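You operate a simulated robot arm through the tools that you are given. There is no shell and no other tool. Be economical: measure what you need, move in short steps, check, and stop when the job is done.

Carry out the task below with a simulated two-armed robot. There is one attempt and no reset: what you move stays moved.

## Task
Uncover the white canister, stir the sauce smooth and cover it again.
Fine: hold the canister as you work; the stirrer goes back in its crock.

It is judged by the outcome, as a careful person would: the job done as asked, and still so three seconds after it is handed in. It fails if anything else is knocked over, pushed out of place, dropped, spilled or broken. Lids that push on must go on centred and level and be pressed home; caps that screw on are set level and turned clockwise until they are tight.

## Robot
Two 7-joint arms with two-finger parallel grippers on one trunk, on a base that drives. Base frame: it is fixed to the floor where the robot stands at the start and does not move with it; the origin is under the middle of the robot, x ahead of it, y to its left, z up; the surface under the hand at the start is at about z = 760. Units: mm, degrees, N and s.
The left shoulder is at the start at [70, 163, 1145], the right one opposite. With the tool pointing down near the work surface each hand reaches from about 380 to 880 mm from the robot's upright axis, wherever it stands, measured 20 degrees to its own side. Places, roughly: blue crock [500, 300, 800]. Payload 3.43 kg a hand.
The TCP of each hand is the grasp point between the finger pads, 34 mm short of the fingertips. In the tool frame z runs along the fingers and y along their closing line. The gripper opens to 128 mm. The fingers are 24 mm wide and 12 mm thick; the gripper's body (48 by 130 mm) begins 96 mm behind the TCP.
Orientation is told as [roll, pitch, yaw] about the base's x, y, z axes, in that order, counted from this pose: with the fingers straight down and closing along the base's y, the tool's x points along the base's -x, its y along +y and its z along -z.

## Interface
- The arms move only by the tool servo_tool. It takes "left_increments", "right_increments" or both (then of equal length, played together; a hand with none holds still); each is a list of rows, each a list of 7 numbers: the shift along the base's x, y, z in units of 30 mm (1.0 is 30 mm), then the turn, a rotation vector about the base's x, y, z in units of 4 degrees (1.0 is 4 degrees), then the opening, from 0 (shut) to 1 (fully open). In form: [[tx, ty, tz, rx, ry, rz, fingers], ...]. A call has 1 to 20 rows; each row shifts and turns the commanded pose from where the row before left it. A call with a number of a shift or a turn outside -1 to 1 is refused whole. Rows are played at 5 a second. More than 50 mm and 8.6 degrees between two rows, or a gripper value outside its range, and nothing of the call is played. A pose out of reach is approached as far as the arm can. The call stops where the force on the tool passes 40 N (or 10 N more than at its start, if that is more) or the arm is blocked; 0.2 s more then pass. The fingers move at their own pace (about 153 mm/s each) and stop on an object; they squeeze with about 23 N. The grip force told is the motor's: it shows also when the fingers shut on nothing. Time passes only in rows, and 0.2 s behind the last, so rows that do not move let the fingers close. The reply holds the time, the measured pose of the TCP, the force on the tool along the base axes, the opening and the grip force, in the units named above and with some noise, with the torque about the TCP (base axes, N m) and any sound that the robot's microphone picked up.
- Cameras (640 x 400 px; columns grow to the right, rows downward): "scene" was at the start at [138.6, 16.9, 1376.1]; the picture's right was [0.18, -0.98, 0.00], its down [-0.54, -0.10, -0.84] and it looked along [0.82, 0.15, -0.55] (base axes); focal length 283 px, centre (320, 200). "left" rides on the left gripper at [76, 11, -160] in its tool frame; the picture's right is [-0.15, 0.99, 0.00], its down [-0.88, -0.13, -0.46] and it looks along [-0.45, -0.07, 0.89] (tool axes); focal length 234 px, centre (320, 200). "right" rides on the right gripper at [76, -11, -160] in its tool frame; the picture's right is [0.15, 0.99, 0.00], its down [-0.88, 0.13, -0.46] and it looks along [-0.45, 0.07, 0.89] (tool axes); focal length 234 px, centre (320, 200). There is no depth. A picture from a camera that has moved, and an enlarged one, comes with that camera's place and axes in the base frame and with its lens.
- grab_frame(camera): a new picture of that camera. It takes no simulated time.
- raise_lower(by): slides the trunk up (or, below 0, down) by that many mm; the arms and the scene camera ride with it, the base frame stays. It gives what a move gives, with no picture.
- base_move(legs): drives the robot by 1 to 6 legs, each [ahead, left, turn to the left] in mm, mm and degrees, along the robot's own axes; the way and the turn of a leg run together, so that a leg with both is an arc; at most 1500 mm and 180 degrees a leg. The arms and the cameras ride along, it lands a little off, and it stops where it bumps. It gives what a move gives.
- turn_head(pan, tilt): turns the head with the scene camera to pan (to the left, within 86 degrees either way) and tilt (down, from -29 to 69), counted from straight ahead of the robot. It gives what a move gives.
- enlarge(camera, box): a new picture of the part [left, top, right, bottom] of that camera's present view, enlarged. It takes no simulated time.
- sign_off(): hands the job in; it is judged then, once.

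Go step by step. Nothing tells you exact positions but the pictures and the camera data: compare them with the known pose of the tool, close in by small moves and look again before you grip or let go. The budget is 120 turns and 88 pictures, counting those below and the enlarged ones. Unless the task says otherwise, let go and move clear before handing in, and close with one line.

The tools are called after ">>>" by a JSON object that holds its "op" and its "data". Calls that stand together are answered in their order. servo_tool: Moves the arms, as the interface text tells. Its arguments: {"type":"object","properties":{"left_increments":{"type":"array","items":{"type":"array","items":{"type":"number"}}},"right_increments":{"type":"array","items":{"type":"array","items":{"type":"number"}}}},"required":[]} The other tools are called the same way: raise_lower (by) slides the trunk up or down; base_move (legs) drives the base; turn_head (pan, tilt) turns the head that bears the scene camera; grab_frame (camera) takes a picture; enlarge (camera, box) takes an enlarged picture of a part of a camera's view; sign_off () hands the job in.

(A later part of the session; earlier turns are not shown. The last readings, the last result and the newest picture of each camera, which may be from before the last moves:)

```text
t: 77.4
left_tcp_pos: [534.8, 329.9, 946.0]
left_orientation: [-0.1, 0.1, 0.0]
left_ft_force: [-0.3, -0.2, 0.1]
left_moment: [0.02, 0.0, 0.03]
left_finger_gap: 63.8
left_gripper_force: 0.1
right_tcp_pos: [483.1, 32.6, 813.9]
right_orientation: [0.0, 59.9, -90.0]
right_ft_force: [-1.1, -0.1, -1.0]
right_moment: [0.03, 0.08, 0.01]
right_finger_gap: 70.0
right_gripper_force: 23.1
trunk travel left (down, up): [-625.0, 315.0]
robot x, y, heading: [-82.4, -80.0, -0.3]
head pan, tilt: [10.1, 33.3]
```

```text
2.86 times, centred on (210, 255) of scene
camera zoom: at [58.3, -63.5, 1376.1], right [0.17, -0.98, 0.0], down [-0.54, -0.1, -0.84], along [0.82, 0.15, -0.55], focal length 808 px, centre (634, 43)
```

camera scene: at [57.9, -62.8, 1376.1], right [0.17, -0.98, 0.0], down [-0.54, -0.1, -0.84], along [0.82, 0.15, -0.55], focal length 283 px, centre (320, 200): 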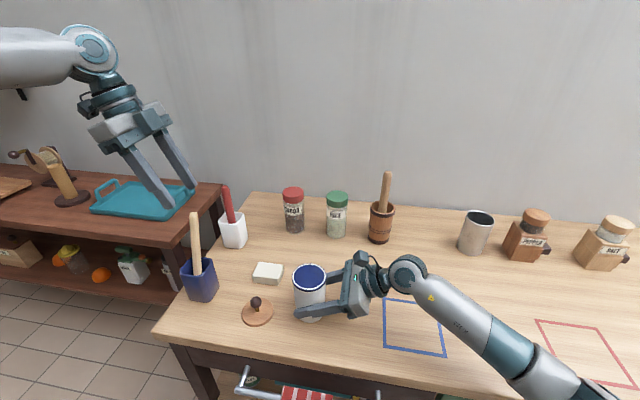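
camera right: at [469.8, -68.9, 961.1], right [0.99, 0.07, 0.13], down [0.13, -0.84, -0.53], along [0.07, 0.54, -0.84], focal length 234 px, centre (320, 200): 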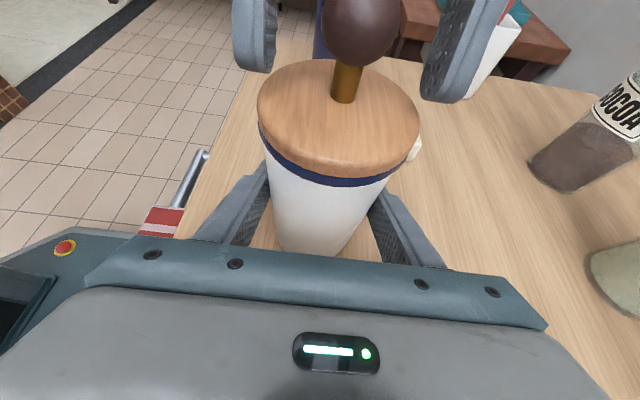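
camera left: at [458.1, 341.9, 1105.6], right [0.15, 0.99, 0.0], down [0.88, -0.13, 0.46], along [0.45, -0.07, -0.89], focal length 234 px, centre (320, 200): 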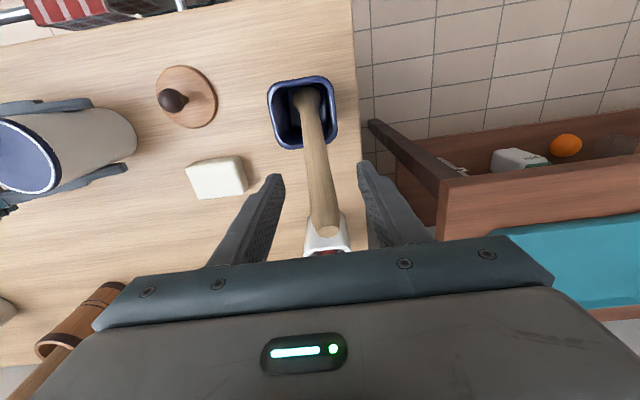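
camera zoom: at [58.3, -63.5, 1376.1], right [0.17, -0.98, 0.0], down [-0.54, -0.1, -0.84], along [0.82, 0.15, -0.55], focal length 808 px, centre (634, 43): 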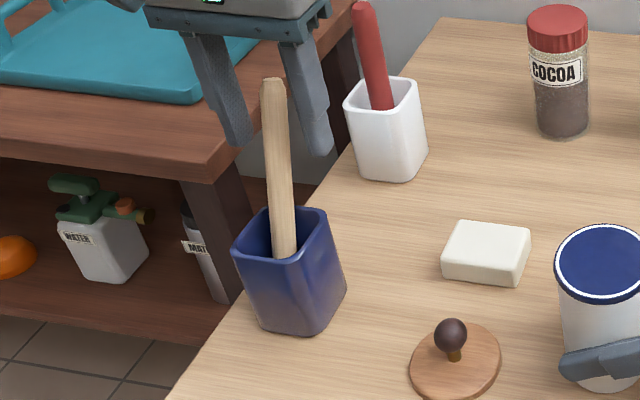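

The handle runs centrally between the pads. Closing on it.

>>> {"op": "servo_tool", "data": {"left_increments": [[0, 0, 0, 0, 0, 0, 0.35], [0, 0, 0, 0, 0, 0, 0.25], [0, 0, 0, 0, 0, 0, 0.2], [0, 0, 0, 0, 0, 0, 0.16], [0, 0, 0, 0, 0, 0, 0.1], [0, 0, 0, 0, 0, 0, 0], [0, 0, 0, 0, 0, 0, 0]]}}

```text
t: 79.0
left_tcp_pos: [534.7, 330.5, 946.6]
left_orientation: [0.0, 0.0, 0.0]
left_ft_force: [0.6, -0.2, 0.7]
left_moment: [-0.15, 0.09, 0.04]
left_finger_gap: 19.2
left_gripper_force: 23.1
right_tcp_pos: [481.5, 33.6, 813.7]
right_orientation: [-0.1, 59.9, -90.0]
right_ft_force: [-0.8, -0.7, -1.6]
right_moment: [0.02, 0.06, 0.03]
right_finger_gap: 70.1
right_gripper_force: 22.8
trunk travel left (down, up): [-625.0, 315.0]
robot x, y, heading: [-80.8, -83.4, -0.3]
head pan, tilt: [10.1, 33.3]
```

Gripped. Lifting straight up out of the crock.

>>> {"op": "servo_tool", "data": {"left_increments": [[0, 0, 0.3, 0, 0, 0, 0], [0, 0, 0.6, 0, 0, 0, 0], [0, 0, 0.8, 0, 0, 0, 0], [0, 0, 0.8, 0, 0, 0, 0], [0, 0, 0.8, 0, 0, 0, 0], [0, 0, 0.8, 0, 0, 0, 0], [0, 0, 0.8, 0, 0, 0, 0], [0, 0, 0.5, 0, 0, 0, 0], [0, 0, 0, 0, 0, 0, 0]]}}

>>> {"op": "enlarge", "data": {"camera": "scene", "box": [130, 130, 290, 320]}}

>>> {"op": "grab_frame", "data": {"camera": "left"}}

```text
t: 81.0
left_tcp_pos: [534.0, 331.1, 1108.0]
left_orientation: [0.0, 0.0, -0.1]
left_ft_force: [0.4, -0.3, -0.7]
left_moment: [-0.03, 0.0, 0.0]
left_finger_gap: 19.4
left_gripper_force: 22.9
right_tcp_pos: [481.5, 33.7, 814.0]
right_orientation: [-0.1, 60.0, -90.0]
right_ft_force: [0.2, 0.1, -1.7]
right_moment: [0.02, 0.03, 0.0]
right_finger_gap: 70.3
right_gripper_force: 22.8
trunk travel left (down, up): [-625.0, 315.0]
robot x, y, heading: [-80.7, -82.1, -0.1]
head pan, tilt: [10.1, 33.3]
```

```text
2.11 times, centred on (210, 225) of scene
camera zoom: at [58.5, -63.4, 1376.0], right [0.17, -0.98, 0.0], down [-0.54, -0.1, -0.84], along [0.82, 0.15, -0.55], focal length 595 px, centre (552, 147)
```

zoom: 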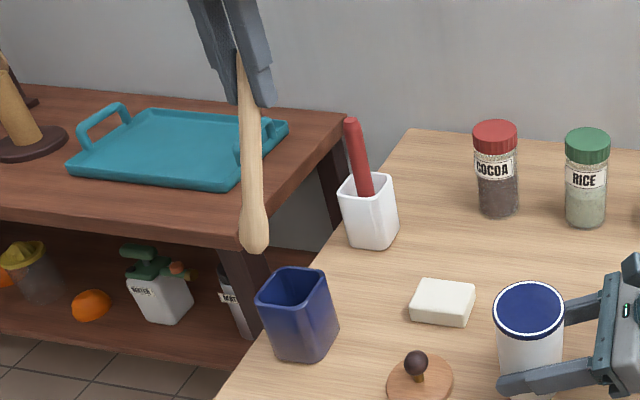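

```text
25 pictures are left
camera left: at [458.8, 342.8, 1267.3], right [0.15, 0.99, 0.0], down [0.88, -0.13, 0.46], along [0.45, -0.07, -0.89], focal length 234 px, centre (320, 200)
```

left: 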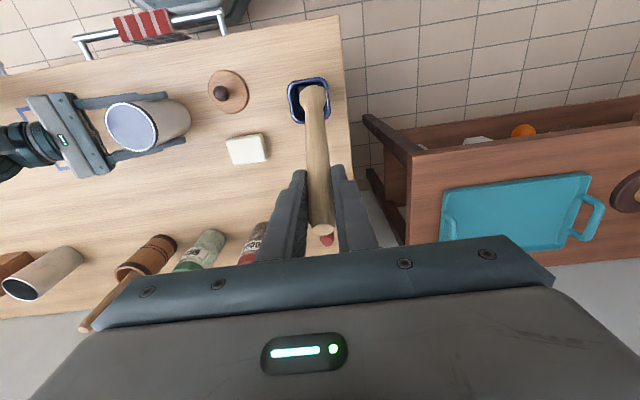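

The stirrer hangs cleanly: tip at [471, 333, 937], i.e. 182 mm from the TCP at a 20° lean. I'll swing it upright, yaw the hand to −90° and carry it towards the canister at height.

>>> {"op": "servo_tool", "data": {"left_increments": [[0, 0, 0, 0, -1, 0, 0], [0, 0, 0, 0, -1, 0, 0], [0, 0, 0, 0, -1, 0, 0], [0, 0, 0, 0, -1, 0, 0], [0, 0, 0, 0, -1, 0, 0], [-0.118, -0.4, 0, 0, 0, -1, 0], [-0.118, -0.4, 0, 0, 0, -1, 0], [-0.118, -0.4, 0, 0, 0, -1, 0], [-0.118, -0.4, 0, 0, 0, -1, 0], [-0.118, -0.4, 0, 0, 0, -1, 0], [-0.118, -0.4, 0, 0, 0, -1, 0], [-0.118, -0.4, 0, 0, 0, -1, 0], [-0.118, -0.4, 0, 0, 0, -1, 0], [-0.118, -0.4, 0, 0, 0, -1, 0], [-0.118, -0.4, 0, 0, 0, -1, 0], [-0.118, -0.4, 0, 0, 0, -1, 0], [-0.118, -0.4, 0, 0, 0, -1, 0], [-0.118, -0.4, 0, 0, 0, -1, 0], [-0.118, -0.4, 0, 0, 0, -1, 0], [-0.118, -0.4, 0, 0, 0, -1, 0]]}}

>>> {"op": "servo_tool", "data": {"left_increments": [[0, -0.4, 0, 0, 0, -1, 0], [0, -0.4, 0, 0, 0, -1, 0], [0, -0.4, 0, 0, 0, -1, 0], [0, -0.4, 0, 0, 0, -1, 0], [0, -0.4, 0, 0, 0, -1, 0], [0, -0.4, 0, 0, 0, -1, 0], [0, -0.4, 0, 0, 0, -1, 0], [0, -0.3, 0, 0, 0, -0.5, 0], [0, 0, 0, 0, 0, 0, 0]]}}

>>> {"op": "grab_frame", "data": {"camera": "left"}}

>>> {"op": "enlarge", "data": {"camera": "scene", "box": [200, 150, 400, 330]}}

```text
t: 85.2
left_tcp_pos: [481.1, 149.6, 1107.1]
left_orientation: [-0.1, -20.1, -60.1]
left_ft_force: [-0.3, 0.3, 0.0]
left_moment: [-0.02, 0.04, 0.0]
left_finger_gap: 19.7
left_gripper_force: 23.0
right_tcp_pos: [482.4, 31.6, 814.6]
right_orientation: [0.1, 59.8, -90.0]
right_ft_force: [-0.1, -1.0, -1.2]
right_moment: [-0.02, 0.05, 0.02]
right_finger_gap: 70.3
right_gripper_force: 22.7
trunk travel left (down, up): [-625.0, 315.0]
robot x, y, heading: [-79.8, -79.4, -0.3]
head pan, tilt: [10.1, 33.3]
```

```text
t: 87.2
left_tcp_pos: [482.7, 57.5, 1107.5]
left_orientation: [-0.2, -20.0, -90.1]
left_ft_force: [0.0, -0.4, -0.6]
left_moment: [0.02, 0.07, 0.03]
left_finger_gap: 19.4
left_gripper_force: 23.5
right_tcp_pos: [480.8, 31.7, 813.9]
right_orientation: [-0.1, 59.9, -90.0]
right_ft_force: [-0.1, -0.6, -1.7]
right_moment: [0.05, 0.02, -0.03]
right_finger_gap: 70.2
right_gripper_force: 22.8
trunk travel left (down, up): [-625.0, 315.0]
robot x, y, heading: [-76.7, -79.6, -0.1]
head pan, tilt: [10.1, 33.3]
```

```text
24 pictures are left
camera left: at [493.2, 183.1, 1231.9], right [0.99, -0.14, 0.05], down [-0.13, -0.67, 0.73], along [-0.07, -0.73, -0.68], focal length 234 px, centre (320, 200)
```

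left: 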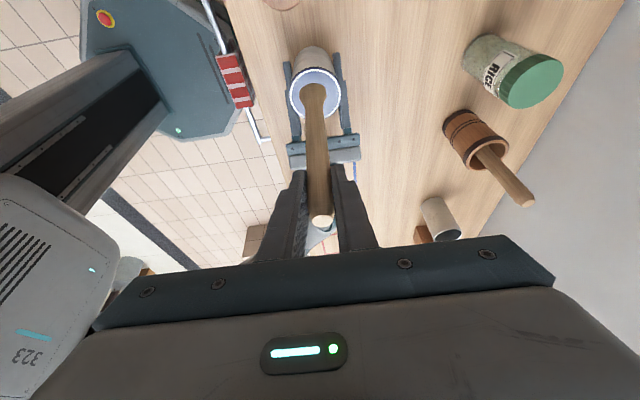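

```text
2.22 times, centred on (300, 240) of scene
camera zoom: at [58.3, -63.4, 1376.1], right [0.17, -0.98, 0.0], down [-0.54, -0.1, -0.84], along [0.82, 0.15, -0.55], focal length 628 px, centre (364, 111)
```

zoom: 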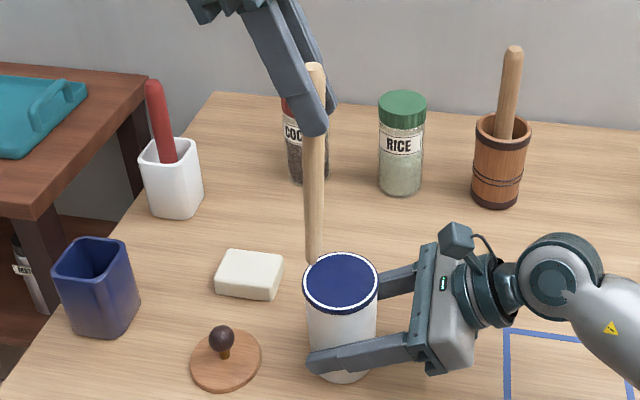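

The stirrer is upright, tip at about [485, 57, 925]; the canister's centre is about [482, 39]. I'll move over it and check reach.

>>> {"op": "servo_tool", "data": {"left_increments": [[-0.08, -0.3, 0, 0, 0, 0, 0], [0, -0.3, 0, 0, 0, 0, 0], [0, 0, -0.5, 0, 0, 0, 0], [0, 0, 0, 0, 0, 0, 0]]}}

>>> {"op": "enlarge", "data": {"camera": "left", "box": [240, 40, 400, 240]}}

```text
t: 88.2
left_tcp_pos: [479.9, 40.1, 1092.4]
left_orientation: [-0.1, -19.9, -90.0]
left_ft_force: [0.0, -0.9, -1.4]
left_moment: [-0.03, -0.02, 0.01]
left_finger_gap: 19.7
left_gripper_force: 22.9
right_tcp_pos: [482.5, 31.3, 812.6]
right_orientation: [0.0, 59.9, -90.1]
right_ft_force: [-0.3, 0.3, -2.3]
right_moment: [0.0, 0.08, -0.03]
right_finger_gap: 70.1
right_gripper_force: 23.4
trunk travel left (down, up): [-625.0, 315.0]
robot x, y, heading: [-79.9, -80.1, 0.1]
head pan, tilt: [10.1, 33.3]
```

```text
2.00 times, centred on (320, 140) of left
camera zoom: at [491.1, 165.2, 1216.7], right [0.99, -0.14, 0.05], down [-0.13, -0.67, 0.73], along [-0.07, -0.73, -0.68], focal length 468 px, centre (320, 320)
```

zoom: 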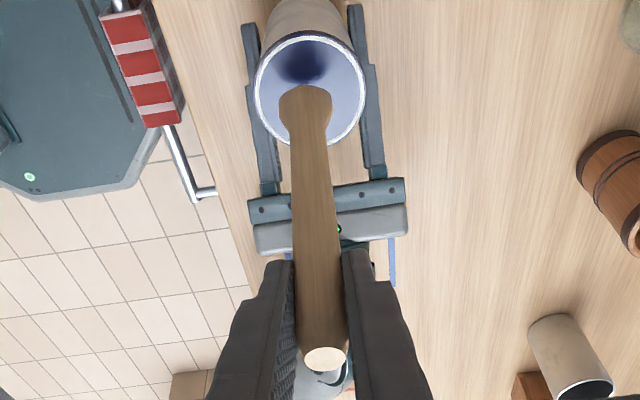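

Shift the tip 5 mm to the centre, then lower into the sauce in steps.

>>> {"op": "servo_tool", "data": {"left_increments": [[0.07, -0.16, 0, 0, 0, 0, 0], [0, 0, -0.5, 0, 0, 0, 0], [0, 0, -0.5, 0, 0, 0, 0], [0, 0, -0.5, 0, 0, 0, 0], [0, 0, -0.5, 0, 0, 0, 0], [0, 0, 0, 0, 0, 0, 0]]}}

>>> {"op": "enlarge", "data": {"camera": "left", "box": [240, 40, 400, 240]}}

```text
t: 89.6
left_tcp_pos: [482.1, 33.8, 1033.0]
left_orientation: [0.0, -20.1, -90.0]
left_ft_force: [0.0, 0.1, 0.6]
left_moment: [0.0, -0.03, -0.01]
left_finger_gap: 19.5
left_gripper_force: 22.9
right_tcp_pos: [480.8, 31.6, 813.9]
right_orientation: [0.0, 59.8, -90.1]
right_ft_force: [0.5, -1.2, -2.0]
right_moment: [0.05, 0.01, 0.03]
right_finger_gap: 70.2
right_gripper_force: 23.8
trunk travel left (down, up): [-625.0, 315.0]
robot x, y, heading: [-77.0, -78.5, 0.1]
head pan, tilt: [10.1, 33.3]
```

```text
2.00 times, centred on (320, 140) of left
camera zoom: at [493.8, 160.6, 1157.1], right [0.99, -0.14, 0.05], down [-0.13, -0.67, 0.73], along [-0.07, -0.73, -0.68], focal length 468 px, centre (320, 320)
```

zoom: 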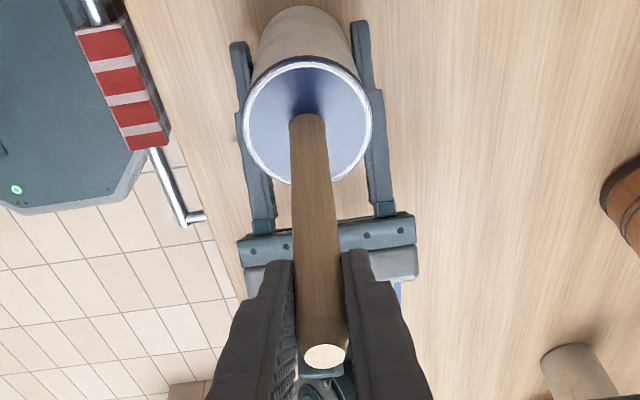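

The spoon goes through the surface without resistance, so it really is sauce. Lowering further, then stirring in circles of about 12 mm radius.

>>> {"op": "servo_tool", "data": {"left_increments": [[0, 0, -0.5, 0, 0, 0, 0], [0, 0, -0.5, 0, 0, 0, 0], [0, 0, -0.4, 0, 0, 0, 0], [0, 0, -0.2, 0, 0, 0, 0], [0, 0, -0.2, 0, 0, 0, 0], [0, 0, 0, 0, 0, 0, 0]]}}

```text
t: 91.0
left_tcp_pos: [480.5, 35.5, 978.5]
left_orientation: [-0.2, -19.9, -89.9]
left_ft_force: [-0.3, 0.3, -1.1]
left_moment: [-0.01, 0.0, 0.0]
left_finger_gap: 19.3
left_gripper_force: 22.6
right_tcp_pos: [482.2, 31.9, 814.9]
right_orientation: [0.1, 59.9, -90.0]
right_ft_force: [0.0, -0.5, -1.9]
right_moment: [0.02, 0.05, -0.02]
right_finger_gap: 70.2
right_gripper_force: 22.6
trunk travel left (down, up): [-625.0, 315.0]
robot x, y, heading: [-77.7, -81.7, -0.1]
head pan, tilt: [10.1, 33.3]
```

>>> {"op": "servo_tool", "data": {"left_increments": [[0.35, 0, 0, 0, 0, 0, 0], [-0.1025, 0.2475, 0, 0, 0, 0, 0], [-0.2475, 0.1025, 0, 0, 0, 0, 0], [-0.2475, -0.1025, 0, 0, 0, 0, 0], [-0.1025, -0.2475, 0, 0, 0, 0, 0], [0.1025, -0.2475, 0, 0, 0, 0, 0], [0.2475, -0.1025, 0, 0, 0, 0, 0], [0.2475, 0.1025, 0, 0, 0, 0, 0], [0.1025, 0.2475, 0, 0, 0, 0, 0], [-0.1025, 0.2475, 0, 0, 0, 0, 0], [-0.2475, 0.1025, 0, 0, 0, 0, 0], [-0.2475, -0.1025, 0, 0, 0, 0, 0], [-0.1025, -0.2475, 0, 0, 0, 0, 0], [0.1025, -0.2475, 0, 0, 0, 0, 0], [0.2475, -0.1025, 0, 0, 0, 0, 0], [0.2475, 0.1025, 0, 0, 0, 0, 0], [0.1025, 0.2475, 0, 0, 0, 0, 0]]}}

>>> {"op": "enlarge", "data": {"camera": "left", "box": [240, 40, 400, 240]}}

```text
t: 94.6
left_tcp_pos: [493.9, 34.2, 978.7]
left_orientation: [0.0, -20.0, -90.0]
left_ft_force: [-0.3, -0.5, 0.2]
left_moment: [0.01, 0.02, 0.0]
left_finger_gap: 19.3
left_gripper_force: 23.2
right_tcp_pos: [482.1, 33.8, 813.1]
right_orientation: [0.1, 59.9, -90.0]
right_ft_force: [0.2, 0.5, -2.6]
right_moment: [0.05, 0.03, -0.04]
right_finger_gap: 70.3
right_gripper_force: 22.7
trunk travel left (down, up): [-625.0, 315.0]
robot x, y, heading: [-81.6, -79.4, -0.2]
head pan, tilt: [10.1, 33.3]
```

```text
2.00 times, centred on (320, 140) of left
camera zoom: at [504.7, 160.8, 1102.5], right [0.99, -0.14, 0.05], down [-0.13, -0.67, 0.73], along [-0.07, -0.73, -0.68], focal length 468 px, centre (320, 320)
```

zoom: 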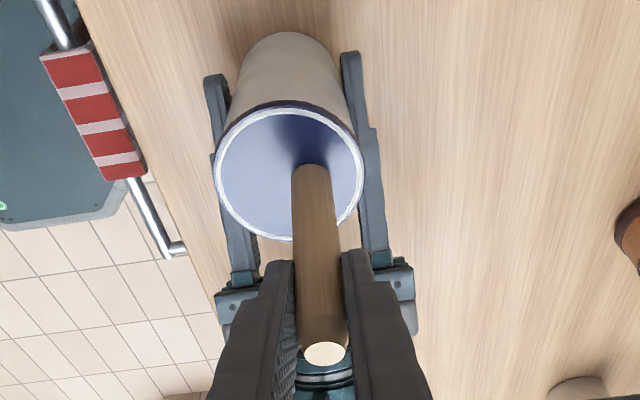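

No contact with the walls and no splash. I'll keep stirring for several more turns, shifted 3 mm towards centre and a bit deeper.

>>> {"op": "servo_tool", "data": {"left_increments": [[-0.05, 0.12, -0.3, 0, 0, 0, 0], [-0.1025, 0.2475, 0, 0, 0, 0, 0], [-0.2475, 0.1025, 0, 0, 0, 0, 0], [-0.2475, -0.1025, 0, 0, 0, 0, 0], [-0.1025, -0.2475, 0, 0, 0, 0, 0], [0.1025, -0.2475, 0, 0, 0, 0, 0], [0.2475, -0.1025, 0, 0, 0, 0, 0], [0.2475, 0.1025, 0, 0, 0, 0, 0], [0.1025, 0.2475, 0, 0, 0, 0, 0], [-0.1025, 0.2475, 0, 0, 0, 0, 0], [-0.2475, 0.1025, 0, 0, 0, 0, 0], [-0.2475, -0.1025, 0, 0, 0, 0, 0], [-0.1025, -0.2475, 0, 0, 0, 0, 0], [0.1025, -0.2475, 0, 0, 0, 0, 0], [0.2475, -0.1025, 0, 0, 0, 0, 0], [0.2475, 0.1025, 0, 0, 0, 0, 0], [0.1025, 0.2475, 0, 0, 0, 0, 0]]}}

>>> {"op": "servo_tool", "data": {"left_increments": [[0, 0, 0, 0, 0, 0, 0], [-0.1025, 0.2475, 0, 0, 0, 0, 0], [-0.2475, 0.1025, 0, 0, 0, 0, 0], [-0.2475, -0.1025, 0, 0, 0, 0, 0], [-0.1025, -0.2475, 0, 0, 0, 0, 0], [0.1025, -0.2475, 0, 0, 0, 0, 0], [0.2475, -0.1025, 0, 0, 0, 0, 0], [0.2475, 0.1025, 0, 0, 0, 0, 0], [0.1025, 0.2475, 0, 0, 0, 0, 0], [-0.1025, 0.2475, 0, 0, 0, 0, 0], [-0.2475, 0.1025, 0, 0, 0, 0, 0], [-0.2475, -0.1025, 0, 0, 0, 0, 0], [-0.1025, -0.2475, 0, 0, 0, 0, 0], [0.1025, -0.2475, 0, 0, 0, 0, 0], [0.2475, -0.1025, 0, 0, 0, 0, 0], [0.2475, 0.1025, 0, 0, 0, 0, 0], [0.1025, 0.2475, 0, 0, 0, 0, 0]]}}

>>> {"op": "enlarge", "data": {"camera": "scene", "box": [280, 230, 360, 330]}}

```text
t: 98.2
left_tcp_pos: [491.5, 38.5, 969.4]
left_orientation: [0.0, -20.1, -90.0]
left_ft_force: [0.4, 0.4, -0.2]
left_moment: [-0.03, 0.01, 0.0]
left_finger_gap: 19.4
left_gripper_force: 23.2
right_tcp_pos: [482.3, 32.2, 813.9]
right_orientation: [0.0, 59.9, -90.0]
right_ft_force: [0.1, 1.3, -1.1]
right_moment: [0.03, -0.02, 0.0]
right_finger_gap: 70.5
right_gripper_force: 23.1
trunk travel left (down, up): [-625.0, 315.0]
robot x, y, heading: [-78.7, -81.5, -0.3]
head pan, tilt: [10.1, 33.3]
```

```text
t: 101.8
left_tcp_pos: [490.5, 38.0, 970.4]
left_orientation: [-0.1, -20.0, -90.0]
left_ft_force: [0.0, -0.4, 0.6]
left_moment: [-0.04, 0.03, 0.02]
left_finger_gap: 19.2
left_gripper_force: 22.8
right_tcp_pos: [482.4, 33.2, 813.7]
right_orientation: [0.1, 59.9, -90.0]
right_ft_force: [-0.1, 0.4, -2.6]
right_moment: [0.05, 0.0, 0.01]
right_finger_gap: 70.1
right_gripper_force: 23.0
trunk travel left (down, up): [-625.0, 315.0]
robot x, y, heading: [-80.7, -79.8, 0.1]
head pan, tilt: [10.1, 33.3]
```

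```text
4.00 times, centred on (320, 280) of scene
camera zoom: at [58.4, -63.2, 1376.0], right [0.17, -0.98, 0.0], down [-0.54, -0.1, -0.84], along [0.82, 0.15, -0.55], focal length 1131 px, centre (320, -120)
```

zoom: 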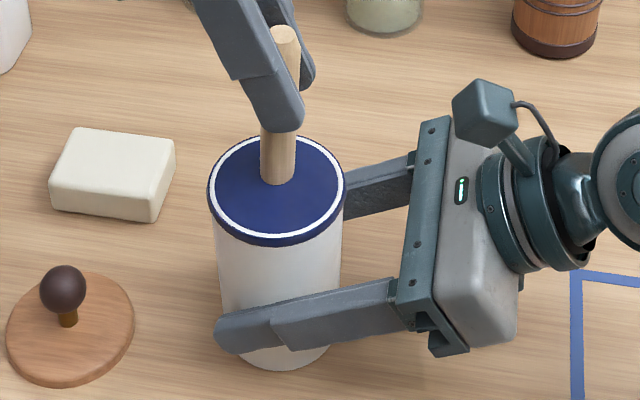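

Stirring two more turns at mid-depth, returning to the centre.

>>> {"op": "servo_tool", "data": {"left_increments": [[0, 0, 0.6, 0, 0, 0, 0], [-0.1025, 0.2475, 0, 0, 0, 0, 0], [-0.2475, 0.1025, 0, 0, 0, 0, 0], [-0.2475, -0.1025, 0, 0, 0, 0, 0], [-0.1025, -0.2475, 0, 0, 0, 0, 0], [0.1025, -0.2475, 0, 0, 0, 0, 0], [0.2475, -0.1025, 0, 0, 0, 0, 0], [0.2475, 0.1025, 0, 0, 0, 0, 0], [0.1025, 0.2475, 0, 0, 0, 0, 0], [-0.1025, 0.2475, 0, 0, 0, 0, 0], [-0.2475, 0.1025, 0, 0, 0, 0, 0], [-0.2475, -0.1025, 0, 0, 0, 0, 0], [-0.1025, -0.2475, 0, 0, 0, 0, 0], [0.1025, -0.2475, 0, 0, 0, 0, 0], [0.2475, -0.1025, 0, 0, 0, 0, 0], [0.2475, 0.1025, 0, 0, 0, 0, 0], [0.1025, 0.2475, 0, 0, 0, 0, 0], [-0.33, 0, 0, 0, 0, 0, 0], [0, 0, 0, 0, 0, 0, 0]]}}

>>> {"op": "servo_tool", "data": {"left_increments": [[0, 0, 0.5, 0, 0, 0, 0], [0, 0, 0.5, 0, 0, 0, 0], [0, 0, 0.5, 0, 0, 0, 0], [0, 0, 0.5, 0, 0, 0, 0], [0, 0, 0.5, 0, 0, 0, 0], [0, 0, 0.5, 0, 0, 0, 0], [0, 0, 0.5, 0, 0, 0, 0], [0, 0, 0.3, 0, 0, 0, 0], [0, 0, 0, 0, 0, 0, 0], [0, 0, 0, 0, 0, 0, 0], [0, 0, 0, 0, 0, 0, 0]]}}

>>> {"op": "enlarge", "data": {"camera": "scene", "box": [250, 190, 370, 330]}}

```text
t: 105.8
left_tcp_pos: [481.2, 39.3, 987.2]
left_orientation: [-0.1, -19.9, -90.0]
left_ft_force: [-0.1, -0.2, -1.4]
left_moment: [0.01, 0.01, 0.0]
left_finger_gap: 19.2
left_gripper_force: 23.2
right_tcp_pos: [483.2, 31.1, 814.4]
right_orientation: [-0.1, 59.9, -90.0]
right_ft_force: [-0.4, -0.4, -0.1]
right_moment: [0.02, 0.06, 0.01]
right_finger_gap: 70.1
right_gripper_force: 22.7
trunk travel left (down, up): [-625.0, 315.0]
robot x, y, heading: [-79.3, -80.6, -0.2]
head pan, tilt: [10.1, 33.3]
```

```text
t: 108.2
left_tcp_pos: [480.8, 38.3, 1101.8]
left_orientation: [-0.1, -20.1, -90.0]
left_ft_force: [1.2, -0.8, 0.1]
left_moment: [0.03, 0.02, 0.01]
left_finger_gap: 19.0
left_gripper_force: 22.5
right_tcp_pos: [482.5, 32.3, 814.2]
right_orientation: [0.0, 60.0, -90.1]
right_ft_force: [-0.2, 0.1, -2.4]
right_moment: [0.02, 0.02, -0.03]
right_finger_gap: 70.3
right_gripper_force: 22.9
trunk travel left (down, up): [-625.0, 315.0]
robot x, y, heading: [-81.5, -82.7, -0.1]
head pan, tilt: [10.1, 33.3]
```

```text
2.86 times, centred on (310, 260) of scene
camera zoom: at [58.4, -63.6, 1376.0], right [0.17, -0.98, 0.0], down [-0.54, -0.1, -0.84], along [0.82, 0.15, -0.55], focal length 808 px, centre (349, 29)
```

zoom: 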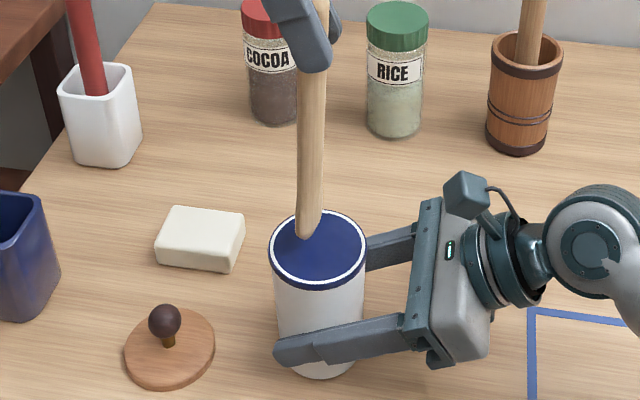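

The stirrer is clear of the sauce and the surface is calm. I'll carry it back to the crock along the reverse path.

>>> {"op": "servo_tool", "data": {"left_increments": [[0, 0, 0.8, 0, 0, 0, 0], [0.08, 0.434, 0, 0, 0, 1, 0], [0.08, 0.434, 0, 0, 0, 1, 0], [0.08, 0.434, 0, 0, 0, 1, 0], [0.08, 0.434, 0, 0, 0, 1, 0], [0.08, 0.434, 0, 0, 0, 1, 0], [0.08, 0.434, 0, 0, 0, 1, 0], [0.08, 0.434, 0, 0, 0, 1, 0], [0.08, 0.434, 0, 0, 0, 1, 0], [0.08, 0.434, 0, 0, 0, 1, 0], [0.08, 0.434, 0, 0, 0, 1, 0], [0.08, 0.434, 0, 0, 0, 1, 0], [0.08, 0.434, 0, 0, 0, 1, 0], [0.08, 0.434, 0, 0, 0, 1, 0], [0.08, 0.434, 0, 0, 0, 1, 0], [0.08, 0.434, 0, 0, 0, 1, 0], [0.08, 0.434, 0, 0, 0, 1, 0], [0.08, 0.434, 0, 0, 0, 1, 0], [0.08, 0.434, 0, 0, 0, 1, 0], [0.08, 0.434, 0, 0, 0, 1, 0]]}}

>>> {"op": "servo_tool", "data": {"left_increments": [[0.08, 0.434, 0, 0, 0, 1, 0], [0.08, 0.434, 0, 0, 0, 1, 0], [0.08, 0.434, 0, 0, 0, 1, 0], [0.03, 0.217, 0, 0, 0, 0.5, 0], [0, 0, 0, 0, 1, 0, 0], [0, 0, 0, 0, 1, 0, 0], [0, 0, 0, 0, 1, 0, 0], [0, 0, 0, 0, 1, 0, 0], [0, 0, 0, 0, 1, 0, 0], [0, 0, 0, 0, 0, 0, 0]]}}

>>> {"op": "grab_frame", "data": {"camera": "left"}}

>>> {"op": "enlarge", "data": {"camera": "scene", "box": [130, 130, 290, 320]}}

```text
t: 112.4
left_tcp_pos: [527.2, 285.2, 1125.4]
left_orientation: [-0.2, -20.0, -13.9]
left_ft_force: [0.2, -0.6, 0.3]
left_moment: [0.0, 0.01, 0.03]
left_finger_gap: 19.4
left_gripper_force: 23.1
right_tcp_pos: [482.0, 32.7, 814.5]
right_orientation: [0.0, 59.9, -89.9]
right_ft_force: [-0.1, 0.6, -2.1]
right_moment: [0.07, 0.01, 0.03]
right_finger_gap: 70.3
right_gripper_force: 23.3
trunk travel left (down, up): [-625.0, 315.0]
robot x, y, heading: [-80.4, -82.0, -0.0]
head pan, tilt: [10.1, 33.3]
```

```text
t: 114.6
left_tcp_pos: [533.8, 332.3, 1126.7]
left_orientation: [-0.1, 0.1, 0.0]
left_ft_force: [0.3, -1.0, -0.6]
left_moment: [0.0, 0.0, -0.01]
left_finger_gap: 18.9
left_gripper_force: 23.6
right_tcp_pos: [482.0, 34.1, 813.7]
right_orientation: [0.0, 59.8, -90.0]
right_ft_force: [-0.1, 0.4, -1.6]
right_moment: [0.03, 0.04, 0.01]
right_finger_gap: 70.1
right_gripper_force: 22.3
trunk travel left (down, up): [-625.0, 315.0]
robot x, y, heading: [-81.6, -77.0, -0.1]
head pan, tilt: [10.1, 33.3]
```

```text
17 pictures are left
camera left: at [459.2, 342.3, 1285.1], right [0.15, 0.99, 0.0], down [0.88, -0.13, 0.46], along [0.45, -0.07, -0.89], focal length 234 px, centre (320, 200)
```

left: 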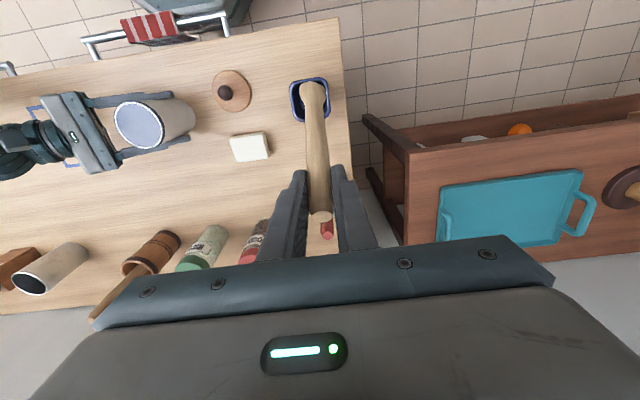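

```text
2.11 times, centred on (210, 225) of scene
camera zoom: at [58.2, -63.3, 1376.1], right [0.17, -0.98, 0.0], down [-0.54, -0.1, -0.84], along [0.82, 0.15, -0.55], focal length 595 px, centre (552, 147)
```

zoom: 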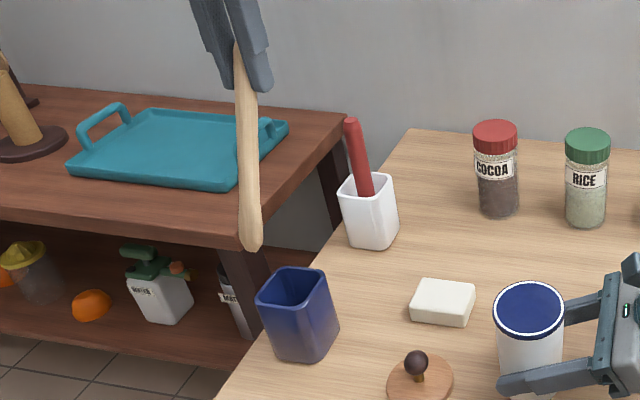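

The stirrer slid about 12 mm in the grip but its tip is right over the crock at x≈471, as when it came out. Lowering straight down.

>>> {"op": "servo_tool", "data": {"left_increments": [[0, -0.03, -0.6, 0, 0, 0, 0], [0, 0, -0.7, 0, 0, 0, 0], [0, 0, -0.7, 0, 0, 0, 0], [0, 0, -0.7, 0, 0, 0, 0], [0, 0, -0.7, 0, 0, 0, 0], [0, 0, -0.7, 0, 0, 0, 0], [0, 0, -0.6, 0, 0, 0, 0], [0, 0, -0.4, 0, 0, 0, 0], [0, 0, -0.2, 0, 0, 0, 0], [0, 0, 0, 0, 0, 0, 0]]}}

>>> {"op": "enlarge", "data": {"camera": "scene", "box": [130, 170, 290, 340]}}

```text
t: 116.8
left_tcp_pos: [534.0, 327.2, 968.2]
left_orientation: [0.0, -0.1, 0.0]
left_ft_force: [11.8, -2.1, 15.3]
left_moment: [-0.25, -0.12, 0.2]
left_finger_gap: 18.9
left_gripper_force: 23.0
right_tcp_pos: [482.2, 32.4, 814.3]
right_orientation: [0.1, 60.0, -90.0]
right_ft_force: [-0.4, -0.3, -2.7]
right_moment: [0.02, -0.01, -0.02]
right_finger_gap: 70.5
right_gripper_force: 23.1
trunk travel left (down, up): [-625.0, 315.0]
robot x, y, heading: [-82.6, -81.6, -0.1]
head pan, tilt: [10.1, 33.3]
```

```text
2.35 times, centred on (210, 255) of scene
camera zoom: at [58.7, -64.9, 1376.0], right [0.17, -0.98, 0.0], down [-0.54, -0.09, -0.84], along [0.82, 0.15, -0.55], focal length 665 px, centre (579, 71)
```

zoom: 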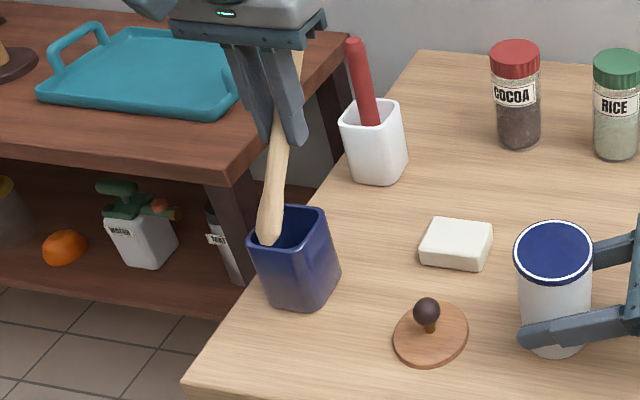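

The spoon head caught on the crock's near rim. Backing straight up immediately and re-checking.

>>> {"op": "servo_tool", "data": {"left_increments": [[0, 0, 0.4, 0, 0, 0, 0], [0, 0, 0.8, 0, 0, 0, 0], [0, 0, 0.8, 0, 0, 0, 0], [0, 0, 0.8, 0, 0, 0, 0], [0, 0, 0.8, 0, 0, 0, 0], [0, 0, 0, 0, 0, 0, 0]]}}

>>> {"op": "grab_frame", "data": {"camera": "left"}}

>>> {"op": "enlarge", "data": {"camera": "scene", "box": [130, 130, 290, 320]}}

```text
t: 118.2
left_tcp_pos: [537.8, 328.9, 1072.8]
left_orientation: [-0.1, 0.0, -0.1]
left_ft_force: [-0.5, -0.8, 0.1]
left_moment: [0.0, 0.03, -0.01]
left_finger_gap: 18.8
left_gripper_force: 23.0
right_tcp_pos: [482.8, 32.5, 813.8]
right_orientation: [0.1, 59.9, -90.0]
right_ft_force: [-0.3, -0.6, -1.6]
right_moment: [-0.01, 0.03, -0.01]
right_finger_gap: 70.1
right_gripper_force: 22.6
trunk travel left (down, up): [-625.0, 315.0]
robot x, y, heading: [-77.5, -84.5, -0.3]
head pan, tilt: [10.1, 33.3]
```

```text
14 pictures are left
camera left: at [461.0, 341.0, 1233.7], right [0.15, 0.99, 0.0], down [0.88, -0.13, 0.46], along [0.45, -0.07, -0.89], focal length 234 px, centre (320, 200)
```

left: 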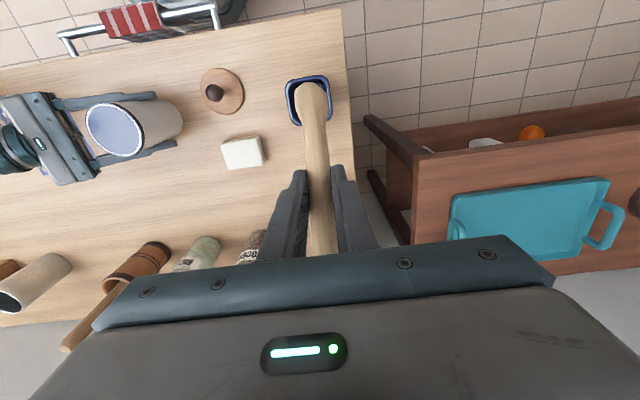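

```text
2.11 times, centred on (210, 225) of scene
camera zoom: at [58.5, -63.4, 1376.0], right [0.17, -0.98, 0.0], down [-0.54, -0.1, -0.84], along [0.82, 0.15, -0.55], focal length 595 px, centre (552, 147)
```

zoom: 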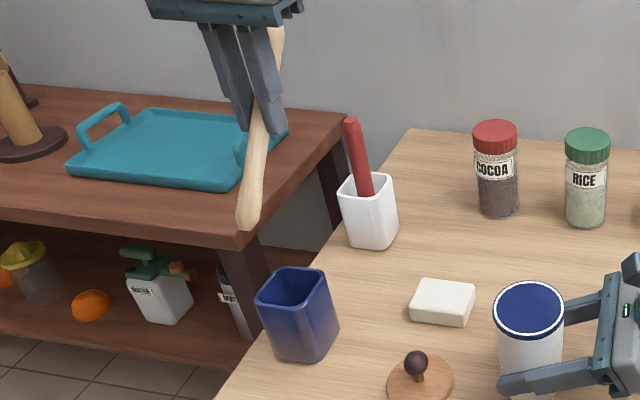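

The crock didn't move. The stirrer slid up in the grip: tip at about [468, 330, 978], 118 mm from the TCP, leaning 36°. I'll turn it upright and centre it over the crock, at about [486, 321].

>>> {"op": "servo_tool", "data": {"left_increments": [[-0.19, -0.03, 0.2, 0, -1, 0, 0], [-0.19, -0.03, 0.2, 0, -1, 0, 0], [-0.19, -0.03, 0.1, 0, -1, 0, 0], [-0.19, -0.03, 0, 0, -1, 0, 0], [-0.19, -0.03, 0, 0, -1, 0, 0], [-0.19, -0.03, 0, 0, -1, 0, 0], [-0.19, -0.03, 0, 0, -1, 0, 0], [-0.19, -0.03, 0, 0, -1, 0, 0], [-0.19, -0.03, 0, 0, -1, 0, 0], [0, 0, 0, 0, 0, 0, 0]]}}

>>> {"op": "grab_frame", "data": {"camera": "left"}}

>>> {"op": "enlarge", "data": {"camera": "scene", "box": [130, 130, 290, 320]}}

```text
t: 120.4
left_tcp_pos: [483.3, 322.1, 1089.7]
left_orientation: [-0.1, -36.1, 0.0]
left_ft_force: [-0.1, 0.0, -0.2]
left_moment: [-0.02, 0.0, 0.0]
left_finger_gap: 18.8
left_gripper_force: 22.8
right_tcp_pos: [482.4, 32.4, 814.7]
right_orientation: [0.0, 60.0, -90.0]
right_ft_force: [-0.2, 0.3, -2.2]
right_moment: [0.0, 0.05, -0.04]
right_finger_gap: 70.2
right_gripper_force: 23.1
trunk travel left (down, up): [-625.0, 315.0]
robot x, y, heading: [-81.3, -81.7, -0.3]
head pan, tilt: [10.1, 33.3]
```

```text
12 pictures are left
camera left: at [328.1, 333.1, 1174.3], right [0.12, 0.99, 0.09], down [0.44, -0.13, 0.89], along [0.89, -0.07, -0.45], focal length 234 px, centre (320, 200)
```

left: 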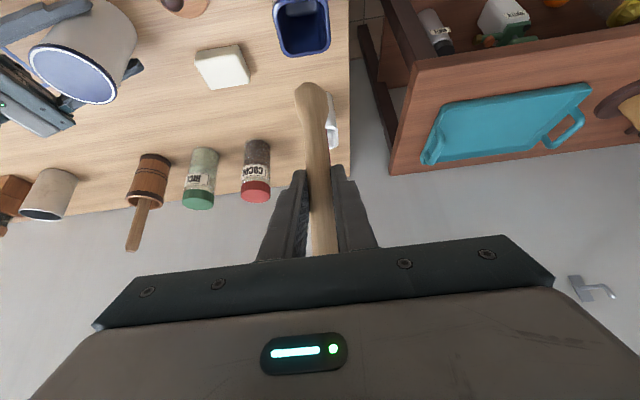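

```text
2.11 times, centred on (210, 225) of scene
camera zoom: at [58.7, -63.7, 1376.0], right [0.17, -0.98, 0.0], down [-0.54, -0.1, -0.84], along [0.82, 0.15, -0.55], focal length 595 px, centre (552, 147)
```

zoom: 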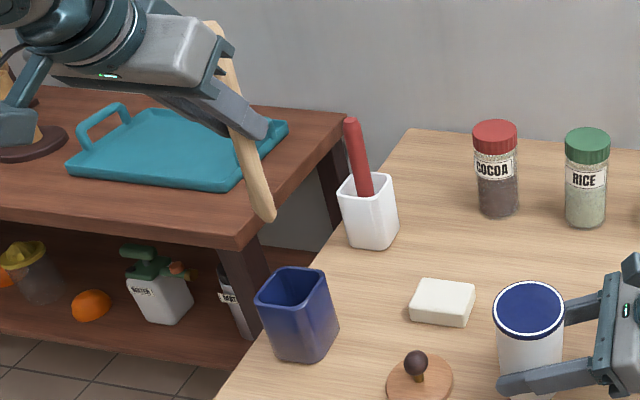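

The stirrer is nearly upright and almost over the crock's centre. A small correction (−3, −4 mm), then lower until just above the rim and look.

>>> {"op": "servo_tool", "data": {"left_increments": [[-0.1, -0.14, -0.3, 0, 0, 0, 0], [0, 0, -0.7, 0, 0, 0, 0], [0, 0, -0.7, 0, 0, 0, 0], [0, 0, -0.6, 0, 0, 0, 0], [0, 0, -0.5, 0, 0, 0, 0], [0, 0, 0, 0, 0, 0, 0]]}}

>>> {"op": "enlarge", "data": {"camera": "scene", "box": [150, 190, 270, 320]}}

```text
t: 121.8
left_tcp_pos: [480.4, 319.9, 1006.1]
left_orientation: [-0.1, -36.0, -0.1]
left_ft_force: [-0.1, 0.3, 0.2]
left_moment: [-0.02, -0.04, 0.05]
left_finger_gap: 18.9
left_gripper_force: 23.6
right_tcp_pos: [481.9, 32.7, 814.4]
right_orientation: [0.0, 60.0, -90.0]
right_ft_force: [0.3, 0.4, -1.4]
right_moment: [0.02, 0.03, 0.01]
right_finger_gap: 69.8
right_gripper_force: 23.2
trunk travel left (down, up): [-625.0, 315.0]
robot x, y, heading: [-79.0, -78.2, -0.3]
head pan, tilt: [10.1, 33.3]
```

```text
3.08 times, centred on (210, 255) of scene
camera zoom: at [58.4, -63.5, 1376.0], right [0.17, -0.98, 0.0], down [-0.54, -0.1, -0.84], along [0.82, 0.15, -0.55], focal length 870 px, centre (658, 31)
```

zoom: 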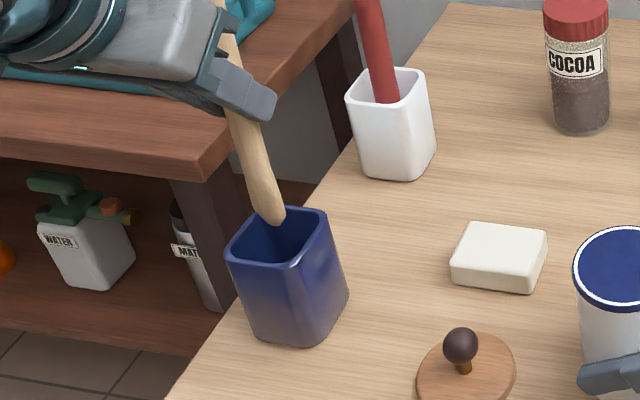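

The tip is now directly over the opening. Lowering it in.

>>> {"op": "servo_tool", "data": {"left_increments": [[0, 0, -0.4, 0, 0, 0, 0], [0, 0, -0.4, 0, 0, 0, 0], [0, 0, -0.4, 0, 0, 0, 0], [0, 0, -0.3, 0, 0, 0, 0], [0, 0, 0, 0, 0, 0, 0]]}}

```text
t: 123.0
left_tcp_pos: [479.2, 318.5, 960.4]
left_orientation: [-0.1, -36.0, -0.1]
left_ft_force: [-0.3, -0.1, 0.2]
left_moment: [0.01, -0.02, 0.01]
left_finger_gap: 18.7
left_gripper_force: 23.1
right_tcp_pos: [483.4, 31.8, 813.9]
right_orientation: [0.0, 59.9, -90.0]
right_ft_force: [0.1, 0.1, -1.9]
right_moment: [0.03, 0.04, -0.03]
right_finger_gap: 70.4
right_gripper_force: 23.0
trunk travel left (down, up): [-625.0, 315.0]
robot x, y, heading: [-77.8, -81.1, -0.1]
head pan, tilt: [10.1, 33.3]
```

No force: it is inside. Continuing down in small steps to the bottom.

>>> {"op": "servo_tool", "data": {"left_increments": [[0, 0, -0.4, 0, 0, 0, 0], [0, 0, -0.4, 0, 0, 0, 0], [0, 0, -0.3, 0, 0, 0, 0], [0, 0, -0.2, 0, 0, 0, 0], [0, 0, 0, 0, 0, 0, 0]]}}

>>> {"op": "enlarge", "data": {"camera": "scene", "box": [150, 190, 270, 320]}}

```text
t: 124.2
left_tcp_pos: [480.3, 317.9, 921.4]
left_orientation: [-0.1, -36.0, -0.1]
left_ft_force: [0.3, 0.4, -0.8]
left_moment: [-0.01, 0.01, -0.01]
left_finger_gap: 18.9
left_gripper_force: 22.6
right_tcp_pos: [482.2, 32.8, 813.8]
right_orientation: [-0.1, 59.9, -90.0]
right_ft_force: [-0.4, 0.9, -2.0]
right_moment: [0.05, 0.05, -0.01]
right_finger_gap: 70.1
right_gripper_force: 22.4
trunk travel left (down, up): [-625.0, 315.0]
robot x, y, heading: [-81.2, -80.3, -0.1]
head pan, tilt: [10.1, 33.3]
```

```text
3.08 times, centred on (210, 255) of scene
camera zoom: at [58.4, -63.4, 1376.0], right [0.17, -0.98, 0.0], down [-0.54, -0.1, -0.84], along [0.82, 0.15, -0.55], focal length 870 px, centre (658, 31)
```

zoom: 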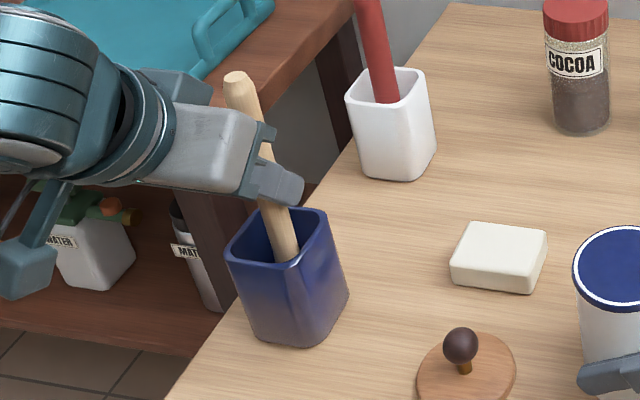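

It's well inside; about 20–30 mm to the bottom. Lowering by small steps until contact.

>>> {"op": "servo_tool", "data": {"left_increments": [[0, 0, -0.15, 0, 0, 0, 0], [0, 0, -0.15, 0, 0, 0, 0], [0, 0, -0.15, 0, 0, 0, 0], [0, 0, -0.1, 0, 0, 0, 0], [0, 0, -0.1, 0, 0, 0, 0], [0, 0, 0, 0, 0, 0, 0]]}}

```text
t: 125.6
left_tcp_pos: [480.2, 317.7, 901.5]
left_orientation: [-0.1, -36.1, 0.0]
left_ft_force: [-0.8, -0.5, 0.1]
left_moment: [0.02, -0.01, -0.02]
left_finger_gap: 19.2
left_gripper_force: 23.4
right_tcp_pos: [482.2, 32.3, 814.0]
right_orientation: [-0.1, 59.9, -90.1]
right_ft_force: [0.4, -0.4, -1.7]
right_moment: [0.02, 0.03, 0.03]
right_finger_gap: 70.4
right_gripper_force: 22.9
trunk travel left (down, up): [-625.0, 315.0]
robot x, y, heading: [-81.8, -80.7, -0.1]
head pan, tilt: [10.1, 33.3]
```

>>> {"op": "servo_tool", "data": {"left_increments": [[0, 0, -0.1, 0, 0, 0, 0], [0, 0, -0.1, 0, 0, 0, 0], [0, 0, -0.1, 0, 0, 0, 0], [0, 0, 0, 0, 0, 0, 0]]}}

>>> {"op": "enlarge", "data": {"camera": "scene", "box": [150, 190, 270, 320]}}

```text
t: 126.6
left_tcp_pos: [479.8, 317.1, 894.3]
left_orientation: [0.0, -36.2, -0.1]
left_ft_force: [1.6, -0.5, 18.3]
left_moment: [0.12, -0.45, 0.02]
left_finger_gap: 19.3
left_gripper_force: 23.2
right_tcp_pos: [480.8, 31.4, 814.8]
right_orientation: [0.1, 59.9, -89.9]
right_ft_force: [-0.4, -0.4, -3.4]
right_moment: [0.02, 0.02, -0.01]
right_finger_gap: 70.2
right_gripper_force: 23.1
trunk travel left (down, up): [-625.0, 315.0]
robot x, y, heading: [-79.2, -79.3, -0.1]
head pan, tilt: [10.1, 33.3]
```

```text
3.08 times, centred on (210, 255) of scene
camera zoom: at [56.9, -64.9, 1376.3], right [0.17, -0.98, 0.0], down [-0.54, -0.09, -0.84], along [0.82, 0.15, -0.55], focal length 870 px, centre (658, 31)
```

zoom: 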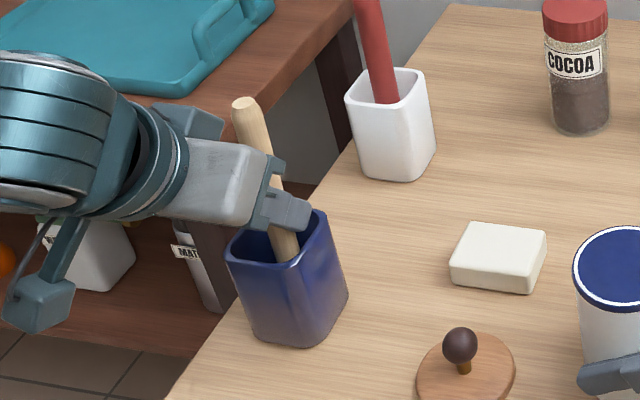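

Contact with the bottom. I'll ease up, open the fingers and retreat along the tool axis.

>>> {"op": "servo_tool", "data": {"left_increments": [[0, 0, 0.1, 0, 0, 0, 0], [0, 0, 0, 0, 0, 0, 0.2], [0, 0, 0, 0, 0, 0, 0.3], [0, 0, 0, 0, 0, 0, 0.4], [0, 0, 0, 0, 0, 0, 0.4], [-0.294, 0, 0.404, 0, 0, 0, 0.4], [-0.588, 0, 0.809, 0, 0, 0, 0.4], [-0.588, 0, 0.809, 0, 0, 0, 0.4], [-0.588, 0, 0.809, 0, 0, 0, 0.4], [-0.588, 0, 0.809, 0, 0, 0, 0.4], [-0.588, 0, 0.809, 0, 0, 0, 0.4], [0, 0, 0, 0, 0, 0, 0.4]]}}

>>> {"op": "grab_frame", "data": {"camera": "scene"}}

```text
t: 129.2
left_tcp_pos: [384.6, 319.2, 1030.4]
left_orientation: [-0.2, -35.8, 0.0]
left_ft_force: [-0.1, -0.6, -0.2]
left_moment: [-0.01, 0.03, 0.01]
left_finger_gap: 51.0
left_gripper_force: 0.0
left hand out of reach, approached as far as the arm can: row 11
right_tcp_pos: [481.9, 33.1, 813.9]
right_orientation: [0.0, 59.9, -90.0]
right_ft_force: [0.1, 0.4, -1.7]
right_moment: [0.05, 0.0, 0.01]
right_finger_gap: 70.1
right_gripper_force: 22.6
trunk travel left (down, up): [-625.0, 315.0]
robot x, y, heading: [-82.1, -78.0, -0.2]
head pan, tilt: [10.1, 33.3]
```

```text
7 pictures are left
camera scene: at [58.8, -63.3, 1376.0], right [0.17, -0.98, 0.0], down [-0.54, -0.1, -0.84], along [0.82, 0.15, -0.55], focal length 283 px, centre (320, 200)
```

scene: 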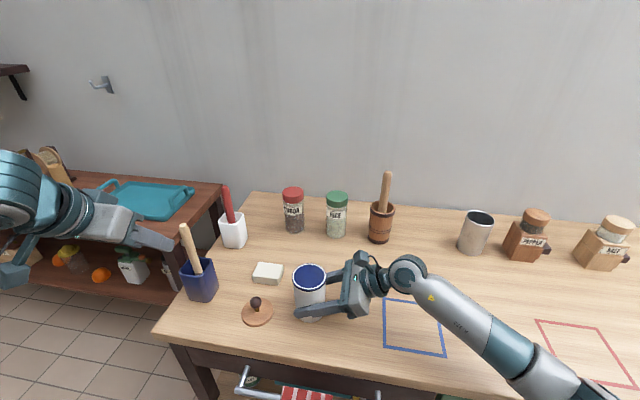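

The stirrer stands in its crock. Now back to the wooden lid: turning the left hand to the same pose [0, −24, −90] it had on the knob, staying high.

>>> {"op": "servo_tool", "data": {"left_increments": [[0.1, 0, 0.6, 0, 1, 0, 0.5], [0.1, 0, 0.6, 0, 1, 0, 0.5], [0.1, 0, 0.6, 0, 1, 0, 0.5], [0.05, -0.29, 0, 0, 0, -1, 0.5], [0.05, -0.29, 0, 0, 0, -1, 0.5], [0.05, -0.29, 0, 0, 0, -1, 0.5], [0.05, -0.29, 0, 0, 0, -1, 0.5], [0.05, -0.29, 0, 0, 0, -1, 0.5], [0.05, -0.29, 0, 0, 0, -1, 0.5], [0.05, -0.29, 0, 0, 0, -1, 0.5], [0.15, -0.29, 0, 0, 0, -1, 0.5], [0.15, -0.29, 0, 0, 0, -1, 0.5], [0.15, -0.29, 0, 0, 0, -1, 0.5], [0.15, -0.29, 0, 0, 0, -1, 0.5], [0.15, -0.29, 0, 0, 0, -1, 0.5], [0.15, -0.29, 0, 0, 0, -1, 0.5], [0.15, -0.29, 0, 0, 0, -1, 0.5], [0.15, -0.29, 0, 0, 0, -1, 0.5], [0.15, -0.29, 0, 0, 0, -1, 0.5], [0.15, -0.29, 0, 0, 0, -1, 0.5]]}}

>>> {"op": "servo_tool", "data": {"left_increments": [[0, 0, 0, 0, 0, -1, 0.5], [0, 0, 0, 0, 0, -1, 0.5], [0, 0, 0, 0, 0, -1, 0.5], [0, 0, 0, 0, 0, -1, 0.5], [0, 0, 0, 0, 0, -1, 0.5], [0, 0, 0, 0, 0, -0.5, 0.5], [0, 0, 0, 0, 0, 0, 0.5]]}}

```text
t: 133.4
left_tcp_pos: [452.0, 171.2, 1084.9]
left_orientation: [-0.1, -24.0, -68.2]
left_ft_force: [-0.6, 0.3, 0.4]
left_moment: [0.01, 0.03, 0.02]
left_finger_gap: 64.2
left_gripper_force: 0.1
right_tcp_pos: [483.3, 33.0, 812.7]
right_orientation: [0.0, 59.9, -90.0]
right_ft_force: [0.1, -1.0, -2.3]
right_moment: [0.0, 0.0, 0.04]
right_finger_gap: 70.1
right_gripper_force: 22.5
trunk travel left (down, up): [-625.0, 315.0]
robot x, y, heading: [-81.5, -81.7, 0.1]
head pan, tilt: [10.1, 33.3]
```

```text
t: 135.0
left_tcp_pos: [451.5, 172.4, 1085.3]
left_orientation: [-0.1, -24.0, -90.0]
left_ft_force: [-0.7, 1.1, 0.5]
left_moment: [0.02, 0.0, 0.03]
left_finger_gap: 64.3
left_gripper_force: 0.2
right_tcp_pos: [482.4, 32.5, 814.4]
right_orientation: [0.0, 59.9, -90.0]
right_ft_force: [0.1, 0.3, -1.2]
right_moment: [0.04, 0.02, -0.01]
right_finger_gap: 70.4
right_gripper_force: 22.8
trunk travel left (down, up): [-625.0, 315.0]
robot x, y, heading: [-79.8, -80.4, -0.3]
head pan, tilt: [10.1, 33.3]
```

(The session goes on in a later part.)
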